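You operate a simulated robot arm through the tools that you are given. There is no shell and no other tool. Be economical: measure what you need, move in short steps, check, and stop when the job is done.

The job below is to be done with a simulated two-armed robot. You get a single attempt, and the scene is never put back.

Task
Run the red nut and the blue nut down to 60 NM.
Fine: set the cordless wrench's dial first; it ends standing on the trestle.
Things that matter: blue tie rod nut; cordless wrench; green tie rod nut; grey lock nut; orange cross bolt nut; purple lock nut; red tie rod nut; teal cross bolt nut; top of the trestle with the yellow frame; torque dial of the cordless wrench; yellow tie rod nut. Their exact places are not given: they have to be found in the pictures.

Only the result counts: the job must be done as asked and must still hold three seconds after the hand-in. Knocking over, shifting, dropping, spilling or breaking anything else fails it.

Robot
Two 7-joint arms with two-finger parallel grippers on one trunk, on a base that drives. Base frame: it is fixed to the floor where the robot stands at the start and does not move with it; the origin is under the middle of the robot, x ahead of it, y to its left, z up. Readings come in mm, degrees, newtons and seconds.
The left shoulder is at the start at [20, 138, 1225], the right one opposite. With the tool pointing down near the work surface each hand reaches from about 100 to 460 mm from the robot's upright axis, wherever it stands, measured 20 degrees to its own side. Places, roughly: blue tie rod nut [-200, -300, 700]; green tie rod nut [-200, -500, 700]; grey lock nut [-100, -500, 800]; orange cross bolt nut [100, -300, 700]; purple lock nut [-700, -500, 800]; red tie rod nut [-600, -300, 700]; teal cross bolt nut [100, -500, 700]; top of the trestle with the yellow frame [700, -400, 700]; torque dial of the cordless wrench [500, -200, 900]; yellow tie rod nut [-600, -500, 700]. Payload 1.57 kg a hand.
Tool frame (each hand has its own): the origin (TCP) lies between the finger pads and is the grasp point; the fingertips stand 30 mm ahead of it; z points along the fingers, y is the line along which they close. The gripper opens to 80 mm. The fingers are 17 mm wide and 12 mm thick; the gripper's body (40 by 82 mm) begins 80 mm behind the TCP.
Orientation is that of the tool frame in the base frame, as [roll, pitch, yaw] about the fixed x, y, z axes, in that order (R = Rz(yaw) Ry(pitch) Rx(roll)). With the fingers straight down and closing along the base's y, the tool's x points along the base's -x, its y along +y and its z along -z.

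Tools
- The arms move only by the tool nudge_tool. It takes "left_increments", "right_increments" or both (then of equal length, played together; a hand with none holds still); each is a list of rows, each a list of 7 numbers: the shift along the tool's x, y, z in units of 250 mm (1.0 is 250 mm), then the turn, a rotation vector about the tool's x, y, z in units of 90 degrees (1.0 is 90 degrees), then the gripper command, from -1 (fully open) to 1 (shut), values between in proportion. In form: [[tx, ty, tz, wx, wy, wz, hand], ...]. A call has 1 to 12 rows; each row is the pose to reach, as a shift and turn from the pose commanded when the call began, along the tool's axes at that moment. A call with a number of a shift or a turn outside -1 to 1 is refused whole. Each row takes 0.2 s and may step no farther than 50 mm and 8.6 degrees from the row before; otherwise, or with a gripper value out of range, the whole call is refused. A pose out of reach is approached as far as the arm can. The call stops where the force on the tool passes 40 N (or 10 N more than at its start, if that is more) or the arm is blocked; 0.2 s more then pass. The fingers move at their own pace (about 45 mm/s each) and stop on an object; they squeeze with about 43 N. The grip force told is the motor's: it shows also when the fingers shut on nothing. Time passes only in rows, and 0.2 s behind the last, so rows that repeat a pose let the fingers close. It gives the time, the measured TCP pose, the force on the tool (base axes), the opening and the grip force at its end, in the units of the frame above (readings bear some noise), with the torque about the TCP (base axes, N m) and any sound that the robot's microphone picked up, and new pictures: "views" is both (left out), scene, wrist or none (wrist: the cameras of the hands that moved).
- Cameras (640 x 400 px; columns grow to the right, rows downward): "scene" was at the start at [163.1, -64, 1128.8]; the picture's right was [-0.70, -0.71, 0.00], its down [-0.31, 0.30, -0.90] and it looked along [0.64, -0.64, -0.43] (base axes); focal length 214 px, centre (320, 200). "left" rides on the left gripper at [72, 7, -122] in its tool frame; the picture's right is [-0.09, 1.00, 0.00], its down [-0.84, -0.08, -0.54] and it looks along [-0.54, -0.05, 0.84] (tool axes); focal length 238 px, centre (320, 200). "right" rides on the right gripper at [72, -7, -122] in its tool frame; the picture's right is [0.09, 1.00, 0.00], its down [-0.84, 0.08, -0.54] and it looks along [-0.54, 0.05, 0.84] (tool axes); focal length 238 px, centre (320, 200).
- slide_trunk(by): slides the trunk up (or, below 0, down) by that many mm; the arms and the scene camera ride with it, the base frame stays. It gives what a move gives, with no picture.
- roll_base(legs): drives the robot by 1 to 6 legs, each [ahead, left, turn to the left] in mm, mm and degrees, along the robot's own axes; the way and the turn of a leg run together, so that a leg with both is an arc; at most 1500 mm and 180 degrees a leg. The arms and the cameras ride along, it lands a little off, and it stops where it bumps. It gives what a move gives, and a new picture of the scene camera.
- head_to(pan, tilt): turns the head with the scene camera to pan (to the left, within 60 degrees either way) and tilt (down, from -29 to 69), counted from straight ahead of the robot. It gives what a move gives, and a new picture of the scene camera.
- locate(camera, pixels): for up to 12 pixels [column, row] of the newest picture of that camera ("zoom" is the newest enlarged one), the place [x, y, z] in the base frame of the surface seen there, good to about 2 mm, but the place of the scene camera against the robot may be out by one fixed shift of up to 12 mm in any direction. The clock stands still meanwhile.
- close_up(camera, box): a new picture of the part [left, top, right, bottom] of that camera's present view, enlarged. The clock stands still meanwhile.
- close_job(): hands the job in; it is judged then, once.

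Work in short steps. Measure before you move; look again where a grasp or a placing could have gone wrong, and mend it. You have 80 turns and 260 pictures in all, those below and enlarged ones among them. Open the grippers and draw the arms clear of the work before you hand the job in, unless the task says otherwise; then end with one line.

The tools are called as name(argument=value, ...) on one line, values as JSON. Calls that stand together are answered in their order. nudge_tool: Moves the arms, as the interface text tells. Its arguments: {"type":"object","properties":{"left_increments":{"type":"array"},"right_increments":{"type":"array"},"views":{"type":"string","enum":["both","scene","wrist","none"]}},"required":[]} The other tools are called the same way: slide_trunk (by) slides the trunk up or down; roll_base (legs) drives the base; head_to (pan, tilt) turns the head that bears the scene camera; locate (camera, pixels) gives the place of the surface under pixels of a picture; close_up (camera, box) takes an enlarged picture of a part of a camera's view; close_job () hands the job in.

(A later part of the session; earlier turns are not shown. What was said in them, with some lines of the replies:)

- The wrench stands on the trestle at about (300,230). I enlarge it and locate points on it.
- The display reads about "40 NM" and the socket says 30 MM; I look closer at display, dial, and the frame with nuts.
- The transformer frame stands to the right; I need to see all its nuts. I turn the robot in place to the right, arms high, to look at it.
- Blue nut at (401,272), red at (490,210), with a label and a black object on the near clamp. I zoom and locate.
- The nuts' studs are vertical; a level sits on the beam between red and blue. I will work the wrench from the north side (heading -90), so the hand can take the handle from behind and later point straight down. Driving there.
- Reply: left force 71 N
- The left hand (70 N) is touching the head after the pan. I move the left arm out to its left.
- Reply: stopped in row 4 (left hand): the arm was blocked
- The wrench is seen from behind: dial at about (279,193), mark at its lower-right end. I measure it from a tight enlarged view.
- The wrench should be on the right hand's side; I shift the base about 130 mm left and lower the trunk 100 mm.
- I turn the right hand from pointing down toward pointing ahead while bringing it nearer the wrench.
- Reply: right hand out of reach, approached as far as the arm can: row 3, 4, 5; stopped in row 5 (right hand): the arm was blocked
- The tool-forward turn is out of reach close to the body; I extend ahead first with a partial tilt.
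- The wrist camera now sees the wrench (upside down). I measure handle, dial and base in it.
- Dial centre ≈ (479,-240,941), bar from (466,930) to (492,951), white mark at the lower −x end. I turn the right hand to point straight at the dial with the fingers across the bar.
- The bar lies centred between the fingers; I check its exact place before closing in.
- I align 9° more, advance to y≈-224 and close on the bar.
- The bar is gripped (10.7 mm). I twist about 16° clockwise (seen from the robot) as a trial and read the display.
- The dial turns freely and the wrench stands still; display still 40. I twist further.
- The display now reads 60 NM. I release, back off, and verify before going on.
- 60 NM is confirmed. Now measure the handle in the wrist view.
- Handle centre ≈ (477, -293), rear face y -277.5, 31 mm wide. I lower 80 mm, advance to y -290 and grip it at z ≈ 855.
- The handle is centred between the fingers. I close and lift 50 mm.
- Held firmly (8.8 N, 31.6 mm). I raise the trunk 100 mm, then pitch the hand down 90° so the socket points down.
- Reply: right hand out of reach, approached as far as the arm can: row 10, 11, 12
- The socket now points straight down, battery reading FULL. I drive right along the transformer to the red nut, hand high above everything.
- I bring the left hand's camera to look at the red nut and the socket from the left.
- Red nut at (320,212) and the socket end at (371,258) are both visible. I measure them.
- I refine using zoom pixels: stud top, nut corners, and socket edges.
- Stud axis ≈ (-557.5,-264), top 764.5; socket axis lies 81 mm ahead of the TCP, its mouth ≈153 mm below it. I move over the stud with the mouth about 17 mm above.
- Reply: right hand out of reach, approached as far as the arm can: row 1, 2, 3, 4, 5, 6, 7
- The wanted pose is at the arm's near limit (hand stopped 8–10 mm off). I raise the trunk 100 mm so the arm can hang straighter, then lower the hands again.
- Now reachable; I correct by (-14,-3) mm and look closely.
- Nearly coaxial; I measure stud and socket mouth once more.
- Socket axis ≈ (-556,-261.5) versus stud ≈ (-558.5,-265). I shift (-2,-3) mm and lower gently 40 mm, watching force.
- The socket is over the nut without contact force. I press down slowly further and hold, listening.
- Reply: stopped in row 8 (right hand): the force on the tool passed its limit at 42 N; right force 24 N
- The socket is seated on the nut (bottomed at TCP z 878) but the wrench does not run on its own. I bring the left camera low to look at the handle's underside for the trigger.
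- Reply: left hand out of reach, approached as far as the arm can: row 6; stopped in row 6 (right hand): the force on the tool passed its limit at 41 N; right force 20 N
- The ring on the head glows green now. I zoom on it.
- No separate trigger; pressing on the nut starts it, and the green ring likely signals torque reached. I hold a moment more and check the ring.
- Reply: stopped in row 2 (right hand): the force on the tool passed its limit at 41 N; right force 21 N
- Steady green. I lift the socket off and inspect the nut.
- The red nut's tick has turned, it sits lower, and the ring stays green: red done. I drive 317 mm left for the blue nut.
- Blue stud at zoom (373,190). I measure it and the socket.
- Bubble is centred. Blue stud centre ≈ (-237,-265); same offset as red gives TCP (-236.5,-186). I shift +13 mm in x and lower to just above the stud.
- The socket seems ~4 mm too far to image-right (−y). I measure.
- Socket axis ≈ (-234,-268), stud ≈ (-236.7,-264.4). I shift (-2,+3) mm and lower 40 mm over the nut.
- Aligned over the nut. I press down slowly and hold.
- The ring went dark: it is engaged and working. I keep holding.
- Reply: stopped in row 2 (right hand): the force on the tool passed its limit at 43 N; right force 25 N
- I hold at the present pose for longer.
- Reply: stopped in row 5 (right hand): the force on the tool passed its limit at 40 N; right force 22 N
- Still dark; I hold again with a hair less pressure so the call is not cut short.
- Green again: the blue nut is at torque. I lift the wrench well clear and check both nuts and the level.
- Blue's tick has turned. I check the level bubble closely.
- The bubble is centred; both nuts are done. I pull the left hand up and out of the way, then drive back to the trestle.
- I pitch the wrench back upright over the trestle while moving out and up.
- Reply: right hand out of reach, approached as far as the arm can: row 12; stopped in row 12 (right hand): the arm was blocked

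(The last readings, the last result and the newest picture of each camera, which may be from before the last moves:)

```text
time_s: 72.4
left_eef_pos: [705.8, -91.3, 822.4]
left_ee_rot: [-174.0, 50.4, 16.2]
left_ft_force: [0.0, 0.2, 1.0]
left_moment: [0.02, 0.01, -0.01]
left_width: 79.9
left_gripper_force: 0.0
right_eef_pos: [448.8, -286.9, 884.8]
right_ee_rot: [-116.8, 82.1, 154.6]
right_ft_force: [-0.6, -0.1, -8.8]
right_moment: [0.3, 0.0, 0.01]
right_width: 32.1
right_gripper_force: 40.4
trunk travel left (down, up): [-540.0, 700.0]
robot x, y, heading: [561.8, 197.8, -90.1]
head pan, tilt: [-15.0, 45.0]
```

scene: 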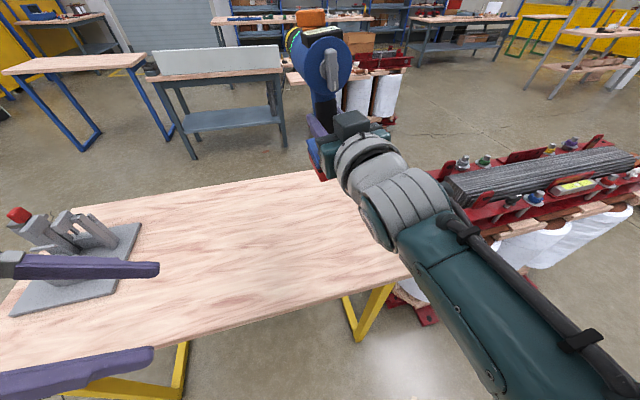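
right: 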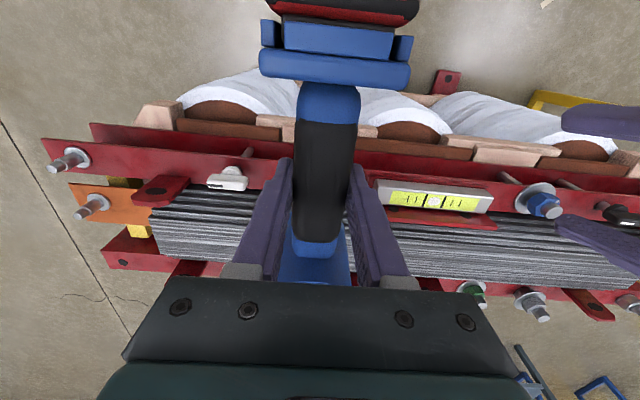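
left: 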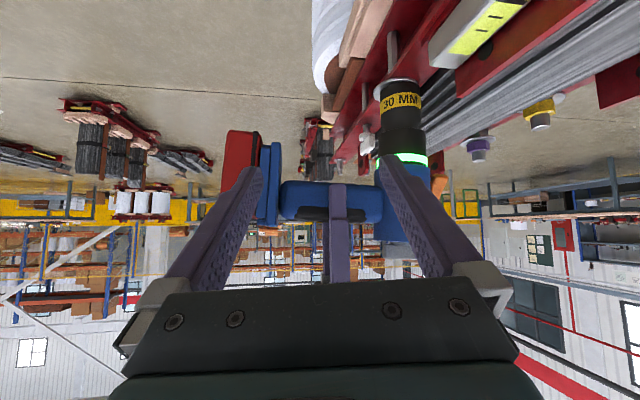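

Nearly upright but tilted a few degrees; I correct orientation and shift +31 mm in x, staying above the table.

nudge_tool(right_increments=[[-0.016, 0.04, 0.001, 0.005, -0.013, 0.026, 1], [-0.032, 0.08, 0.003, 0.01, -0.026, 0.052, 1], [-0.047, 0.119, 0.004, 0.0154, -0.0385, 0.0786, 1], [-0.047, 0.119, 0.004, 0.0154, -0.0385, 0.0786, 1]], views="both")

```text
time_s: 73.6
left_eef_pos: [705.7, -91.3, 822.6]
left_ee_rot: [-174.2, 50.4, 16.1]
left_ft_force: [0.7, 1.1, 0.5]
left_moment: [-0.02, -0.02, 0.03]
left_width: 80.0
left_gripper_force: 0.1
right_eef_pos: [440.0, -289.6, 881.5]
right_ee_rot: [-92.0, 83.7, 177.3]
right_ft_force: [0.3, 0.1, -7.8]
right_moment: [0.31, 0.03, 0.01]
right_width: 31.6
right_gripper_force: 40.3
right hand out of reach, approached as far as the arm can: row 3
trunk travel left (down, up): [-540.0, 700.0]
robot x, y, heading: [564.9, 201.6, -90.0]
head pan, tilt: [-15.0, 45.0]
stopped in row 4 (right hand): the arm was blocked; the commanded pose is now the measured one
```

scene: 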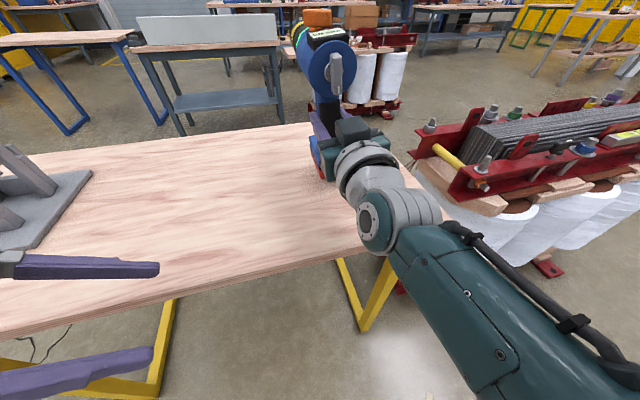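
right: 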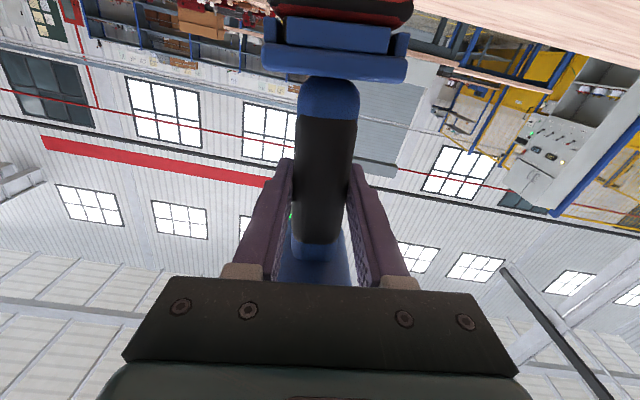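

The arm sits at a joint limit, tilted ~6°. I try shifting the hand inward (+x) and a bit up with orientation unchanged first.

nudge_tool(right_increments=[[-0.03, 0.04, -0.04, 0, 0, 0, 1], [-0.06, 0.08, -0.08, 0, 0, 0, 1], [-0.08, 0.12, -0.12, 0, 0, 0, 1], [-0.08, 0.16, -0.16, 0, 0, 0, 1]], views="none")

```text
time_s: 74.7
left_eef_pos: [705.4, -90.6, 821.5]
left_ee_rot: [-174.1, 50.3, 16.2]
left_ft_force: [0.1, 0.2, -0.3]
left_moment: [0.0, 0.03, -0.03]
left_width: 79.9
left_gripper_force: 0.1
right_eef_pos: [448.9, -254.0, 889.1]
right_ee_rot: [-87.9, 76.3, -178.6]
right_ft_force: [-0.9, -0.1, -8.1]
right_moment: [0.33, -0.01, 0.01]
right_width: 31.8
right_gripper_force: 40.6
trunk travel left (down, up): [-540.0, 700.0]
robot x, y, heading: [565.8, 197.6, -90.4]
head pan, tilt: [-15.0, 45.0]
stopped in row 4 (right hand): the arm was blocked; the commanded pose is now the measured one
```

Moving inward makes it worse. I go back forward and try yawing the hand to the left while untwisting the tilt.

nudge_tool(right_increments=[[0, 0, 0.05, -0.07, 0, 0, 1], [0, 0, 0.1, -0.14, 0, 0.03, 1], [0, 0, 0.14, -0.2, 0, 0.06, 1], [0, 0, 0.14, -0.26, 0, 0.1, 1], [0, 0, 0.14, -0.28, 0, 0.15, 1]], views="scene")

```text
time_s: 75.9
left_eef_pos: [706.1, -91.6, 822.0]
left_ee_rot: [-174.1, 50.5, 16.1]
left_ft_force: [0.4, 0.6, 1.0]
left_moment: [0.02, -0.01, 0.0]
left_width: 80.0
left_gripper_force: 0.0
right_eef_pos: [450.7, -288.1, 890.9]
right_ee_rot: [154.6, 87.8, 88.9]
right_ft_force: [-0.4, 0.5, -8.5]
right_moment: [0.31, 0.14, -0.04]
right_width: 31.9
right_gripper_force: 40.4
trunk travel left (down, up): [-540.0, 700.0]
robot x, y, heading: [561.3, 200.0, -90.1]
head pan, tilt: [-15.0, 45.0]
```

scene: 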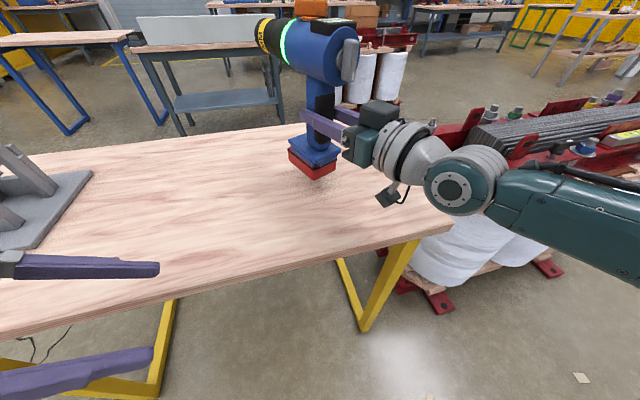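

Upright now to ~2°. I correct the rest, then lower in x(tool)=down to just above the table.

nudge_tool(right_increments=[[0, 0, 0, 0, -0.022, -0.0105, 1], [0.06, 0, 0, 0, -0.022, -0.0105, 1], [0.11, 0, 0, 0, -0.022, -0.0105, 1], [0.11, 0, 0, 0, -0.022, -0.0105, 1]], views="both")

close_up(camera="scene", box=[230, 0, 430, 200])

```text
time_s: 76.9
left_eef_pos: [707.2, -90.8, 822.1]
left_ee_rot: [-174.1, 50.4, 16.1]
left_ft_force: [0.6, 0.3, -0.1]
left_moment: [-0.03, 0.0, 0.03]
left_width: 80.0
left_gripper_force: 0.1
right_eef_pos: [451.1, -287.7, 862.4]
right_ee_rot: [-85.0, 90.0, -150.7]
right_ft_force: [-0.5, 0.4, -9.1]
right_moment: [0.24, 0.13, 0.02]
right_width: 31.8
right_gripper_force: 40.4
trunk travel left (down, up): [-540.0, 700.0]
robot x, y, heading: [563.3, 199.5, -90.5]
head pan, tilt: [-15.0, 45.0]
```

scene: 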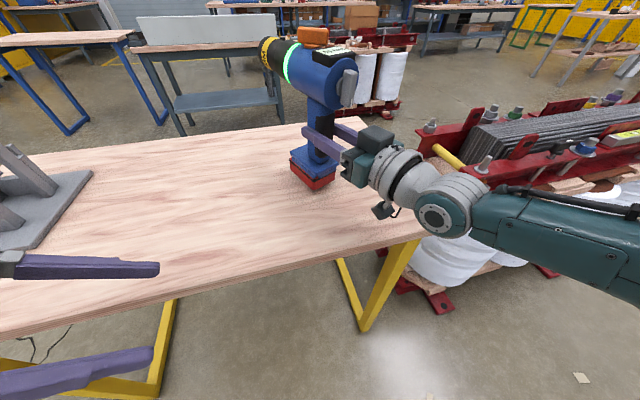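
right: 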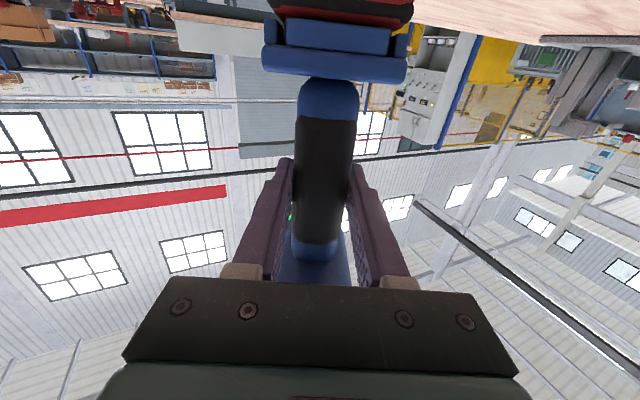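

```text
2.00 times, centred on (330, 100) of scene
```

zoom: 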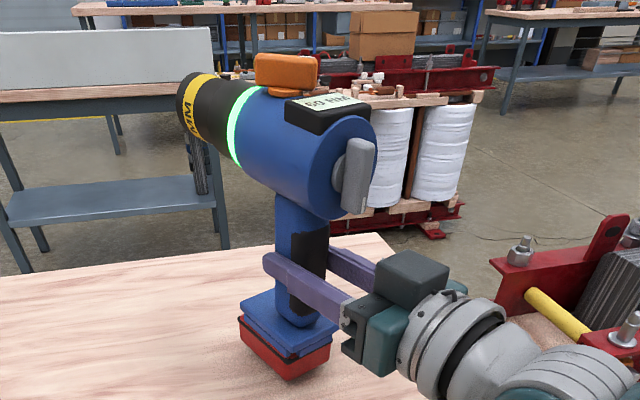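

Upright, about 8 mm above the table, still 60 NM. I lower slowly until contact.

nudge_tool(right_increments=[[0.012, 0, 0, 0, 0, 0, 1], [0.02, 0, 0, 0, 0, 0, 1], [0.026, 0, 0, 0, 0, 0, 1], [0.031, 0, 0, 0, 0, 0, 1], [0.034, 0, 0, 0, 0, 0, 1], [0.034, 0, 0, 0, 0, 0, 1]], views="wrist")

```text
time_s: 78.3
left_eef_pos: [705.2, -91.2, 822.0]
left_ee_rot: [-174.0, 50.4, 16.1]
left_ft_force: [0.2, -1.0, -0.9]
left_moment: [0.0, -0.04, -0.02]
left_width: 80.2
left_gripper_force: 0.0
right_eef_pos: [450.1, -287.6, 853.5]
right_ee_rot: [-91.3, 90.0, -157.1]
right_ft_force: [-0.6, -0.8, -9.1]
right_moment: [0.31, 0.16, -0.01]
right_width: 31.7
right_gripper_force: 40.6
trunk travel left (down, up): [-540.0, 700.0]
robot x, y, heading: [568.7, 203.0, -89.9]
head pan, tilt: [-15.0, 45.0]
```

right: 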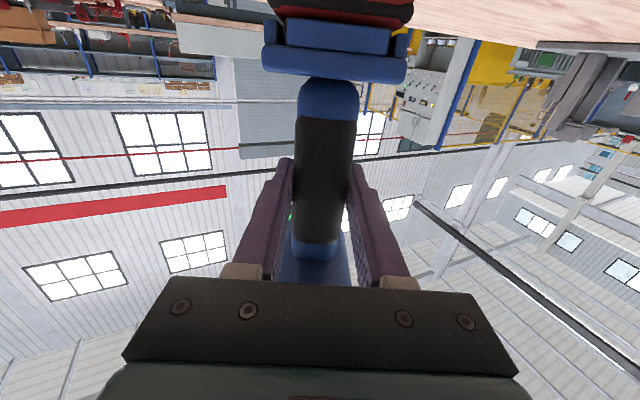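

No contact yet; I go on in 1 mm steps.

nudge_tool(right_increments=[[0.004, 0, 0, 0, 0, 0, 1], [0.008, 0, 0, 0, 0, 0, 1], [0.012, 0, 0, 0, 0, 0, 1], [0.012, 0, 0, 0, 0, 0, 1]], views="none")

close_up(camera="scene", box=[270, 130, 370, 200])

```text
time_s: 79.3
left_eef_pos: [704.5, -90.5, 822.3]
left_ee_rot: [-174.0, 50.5, 16.1]
left_ft_force: [0.0, -0.5, -0.1]
left_moment: [0.02, -0.01, 0.01]
left_width: 79.8
left_gripper_force: 0.0
right_eef_pos: [451.3, -288.1, 853.5]
right_ee_rot: [-16.4, 89.6, -82.2]
right_ft_force: [1.6, 7.3, 8.6]
right_moment: [1.12, 0.21, 0.01]
right_width: 31.8
right_gripper_force: 40.2
trunk travel left (down, up): [-540.0, 700.0]
robot x, y, heading: [563.6, 197.6, -90.2]
head pan, tilt: [-15.0, 45.0]
```

```text
5.71 times, centred on (320, 165) of scene
```

zoom: 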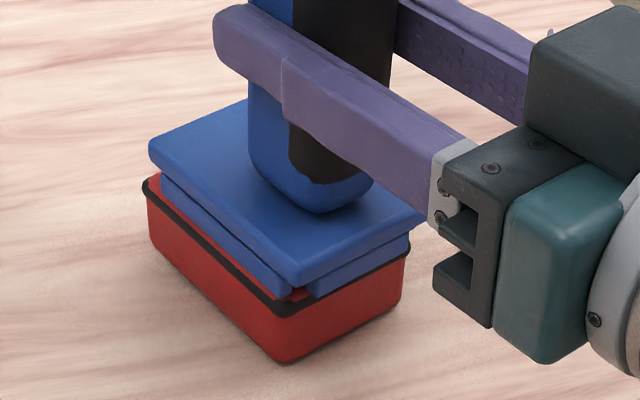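

Contact is made (17 N). I ease 1 mm up and open the gripper.

nudge_tool(right_increments=[[-0.004, 0, 0, 0, 0, 0, 0.6], [-0.004, 0, 0, 0, 0, 0, 0.3], [-0.004, 0, 0, 0, 0, 0, 0.1], [-0.004, 0, 0, 0, 0, 0, -0.3], [-0.004, 0, 0, 0, 0, 0, -1], [-0.004, 0, 0, 0, 0, 0, -1], [-0.004, 0, 0, 0, 0, 0, -1]], views="both")

```text
time_s: 80.9
left_eef_pos: [705.4, -91.7, 820.9]
left_ee_rot: [-174.2, 50.5, 16.0]
left_ft_force: [0.3, 0.4, 0.5]
left_moment: [-0.03, 0.02, 0.02]
left_width: 79.6
left_gripper_force: 0.1
right_eef_pos: [450.7, -288.7, 855.5]
right_ee_rot: [-59.3, 89.8, -124.9]
right_ft_force: [-0.8, -0.5, -0.6]
right_moment: [0.01, -0.02, 0.0]
right_width: 80.1
right_gripper_force: 0.1
trunk travel left (down, up): [-540.0, 700.0]
robot x, y, heading: [564.9, 199.1, -90.2]
head pan, tilt: [-15.0, 45.0]
```

scene: 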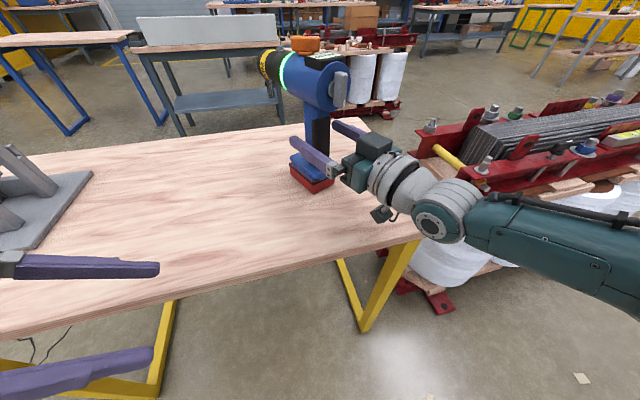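
right: 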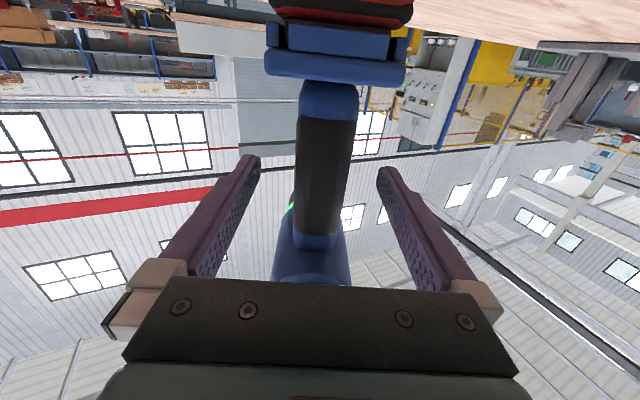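

The wrench stands by itself on the trestle. I draw the right hand straight back (tool −z) by about 130 mm, and check.

nudge_tool(right_increments=[[0, 0, -0.08, 0, 0, 0, -1], [0, 0, -0.18, 0, 0, 0, -1], [0, 0, -0.3, 0, 0, 0, -1], [0, 0, -0.42, 0, 0, 0, -1], [0, 0, -0.52, 0, 0, 0, -1]], views="both")

close_up(camera="scene", box=[240, 20, 380, 210])

close_up(camera="scene", box=[540, 80, 640, 170])

```text
time_s: 82.1
left_eef_pos: [706.2, -91.7, 823.1]
left_ee_rot: [-174.2, 50.5, 16.0]
left_ft_force: [0.5, 0.2, -0.3]
left_moment: [0.0, 0.02, -0.01]
left_width: 79.8
left_gripper_force: 0.1
right_eef_pos: [398.8, -169.7, 854.3]
right_ee_rot: [-54.8, 89.7, -120.5]
right_ft_force: [0.0, -0.2, 0.6]
right_moment: [0.03, 0.04, -0.04]
right_width: 80.0
right_gripper_force: 0.1
trunk travel left (down, up): [-540.0, 700.0]
robot x, y, heading: [564.2, 199.9, -90.0]
head pan, tilt: [-15.0, 45.0]
```

scene: 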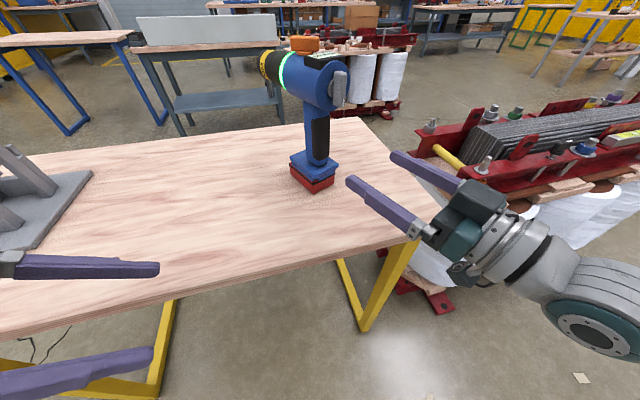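
right: 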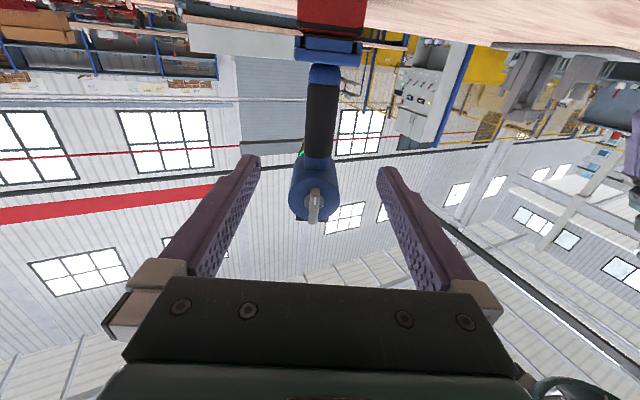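

```text
2.11 times, centred on (310, 115) of scene
```

zoom: 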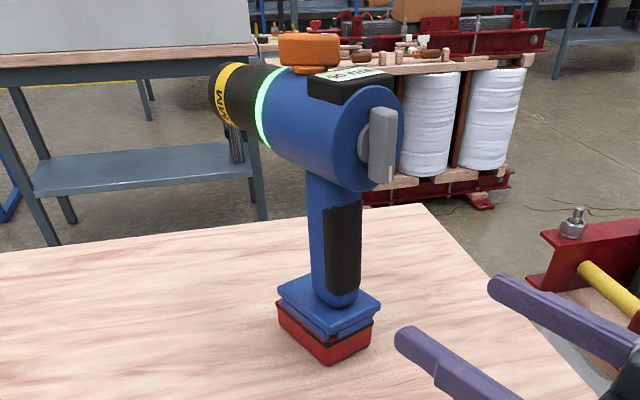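

```text
4.44 times, centred on (590, 125) of scene
```

zoom: 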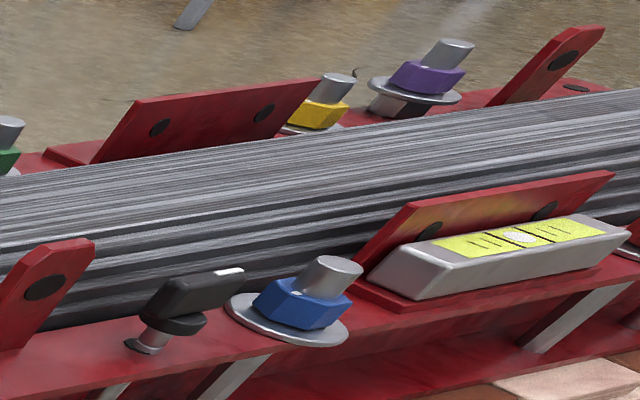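

The wrench stands upright reading 60 NM, the nuts are seated and the level is centred. I back the robot off to clear the arms.

roll_base(legs=[[-150, 0, 0]])

```text
time_s: 83.5
left_eef_pos: [706.6, 59.9, 821.3]
left_ee_rot: [-174.2, 50.5, 16.2]
left_ft_force: [-0.2, 0.4, -0.4]
left_moment: [-0.06, 0.02, 0.0]
left_width: 79.8
left_gripper_force: 0.1
right_eef_pos: [398.3, -19.0, 853.8]
right_ee_rot: [-55.7, 89.8, -121.5]
right_ft_force: [-0.1, 0.4, -0.2]
right_moment: [-0.02, 0.01, 0.03]
right_width: 80.0
right_gripper_force: 0.1
trunk travel left (down, up): [-540.0, 700.0]
robot x, y, heading: [566.9, 351.8, -90.0]
head pan, tilt: [-15.0, 45.0]
```

scene: 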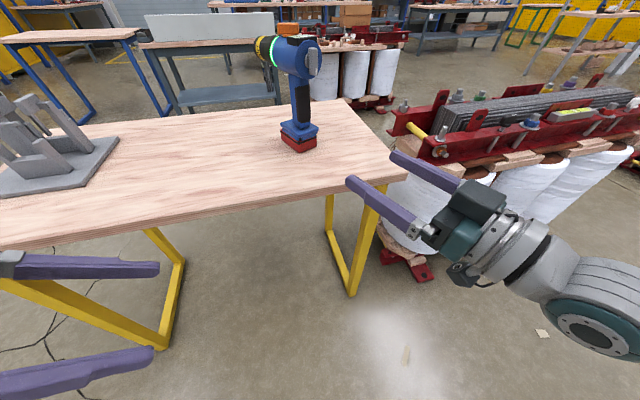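

Both arms are clear, the grippers are open and the wrench stands on the trestle, so I hand the job in.

close_job()

```text
The job is handed in.
```

I set the dial to 60 NM first, ran the red and blue nuts down until the wrench's ring lit green (which I took to mean torque reached), and left the wrench standing on the trestle.
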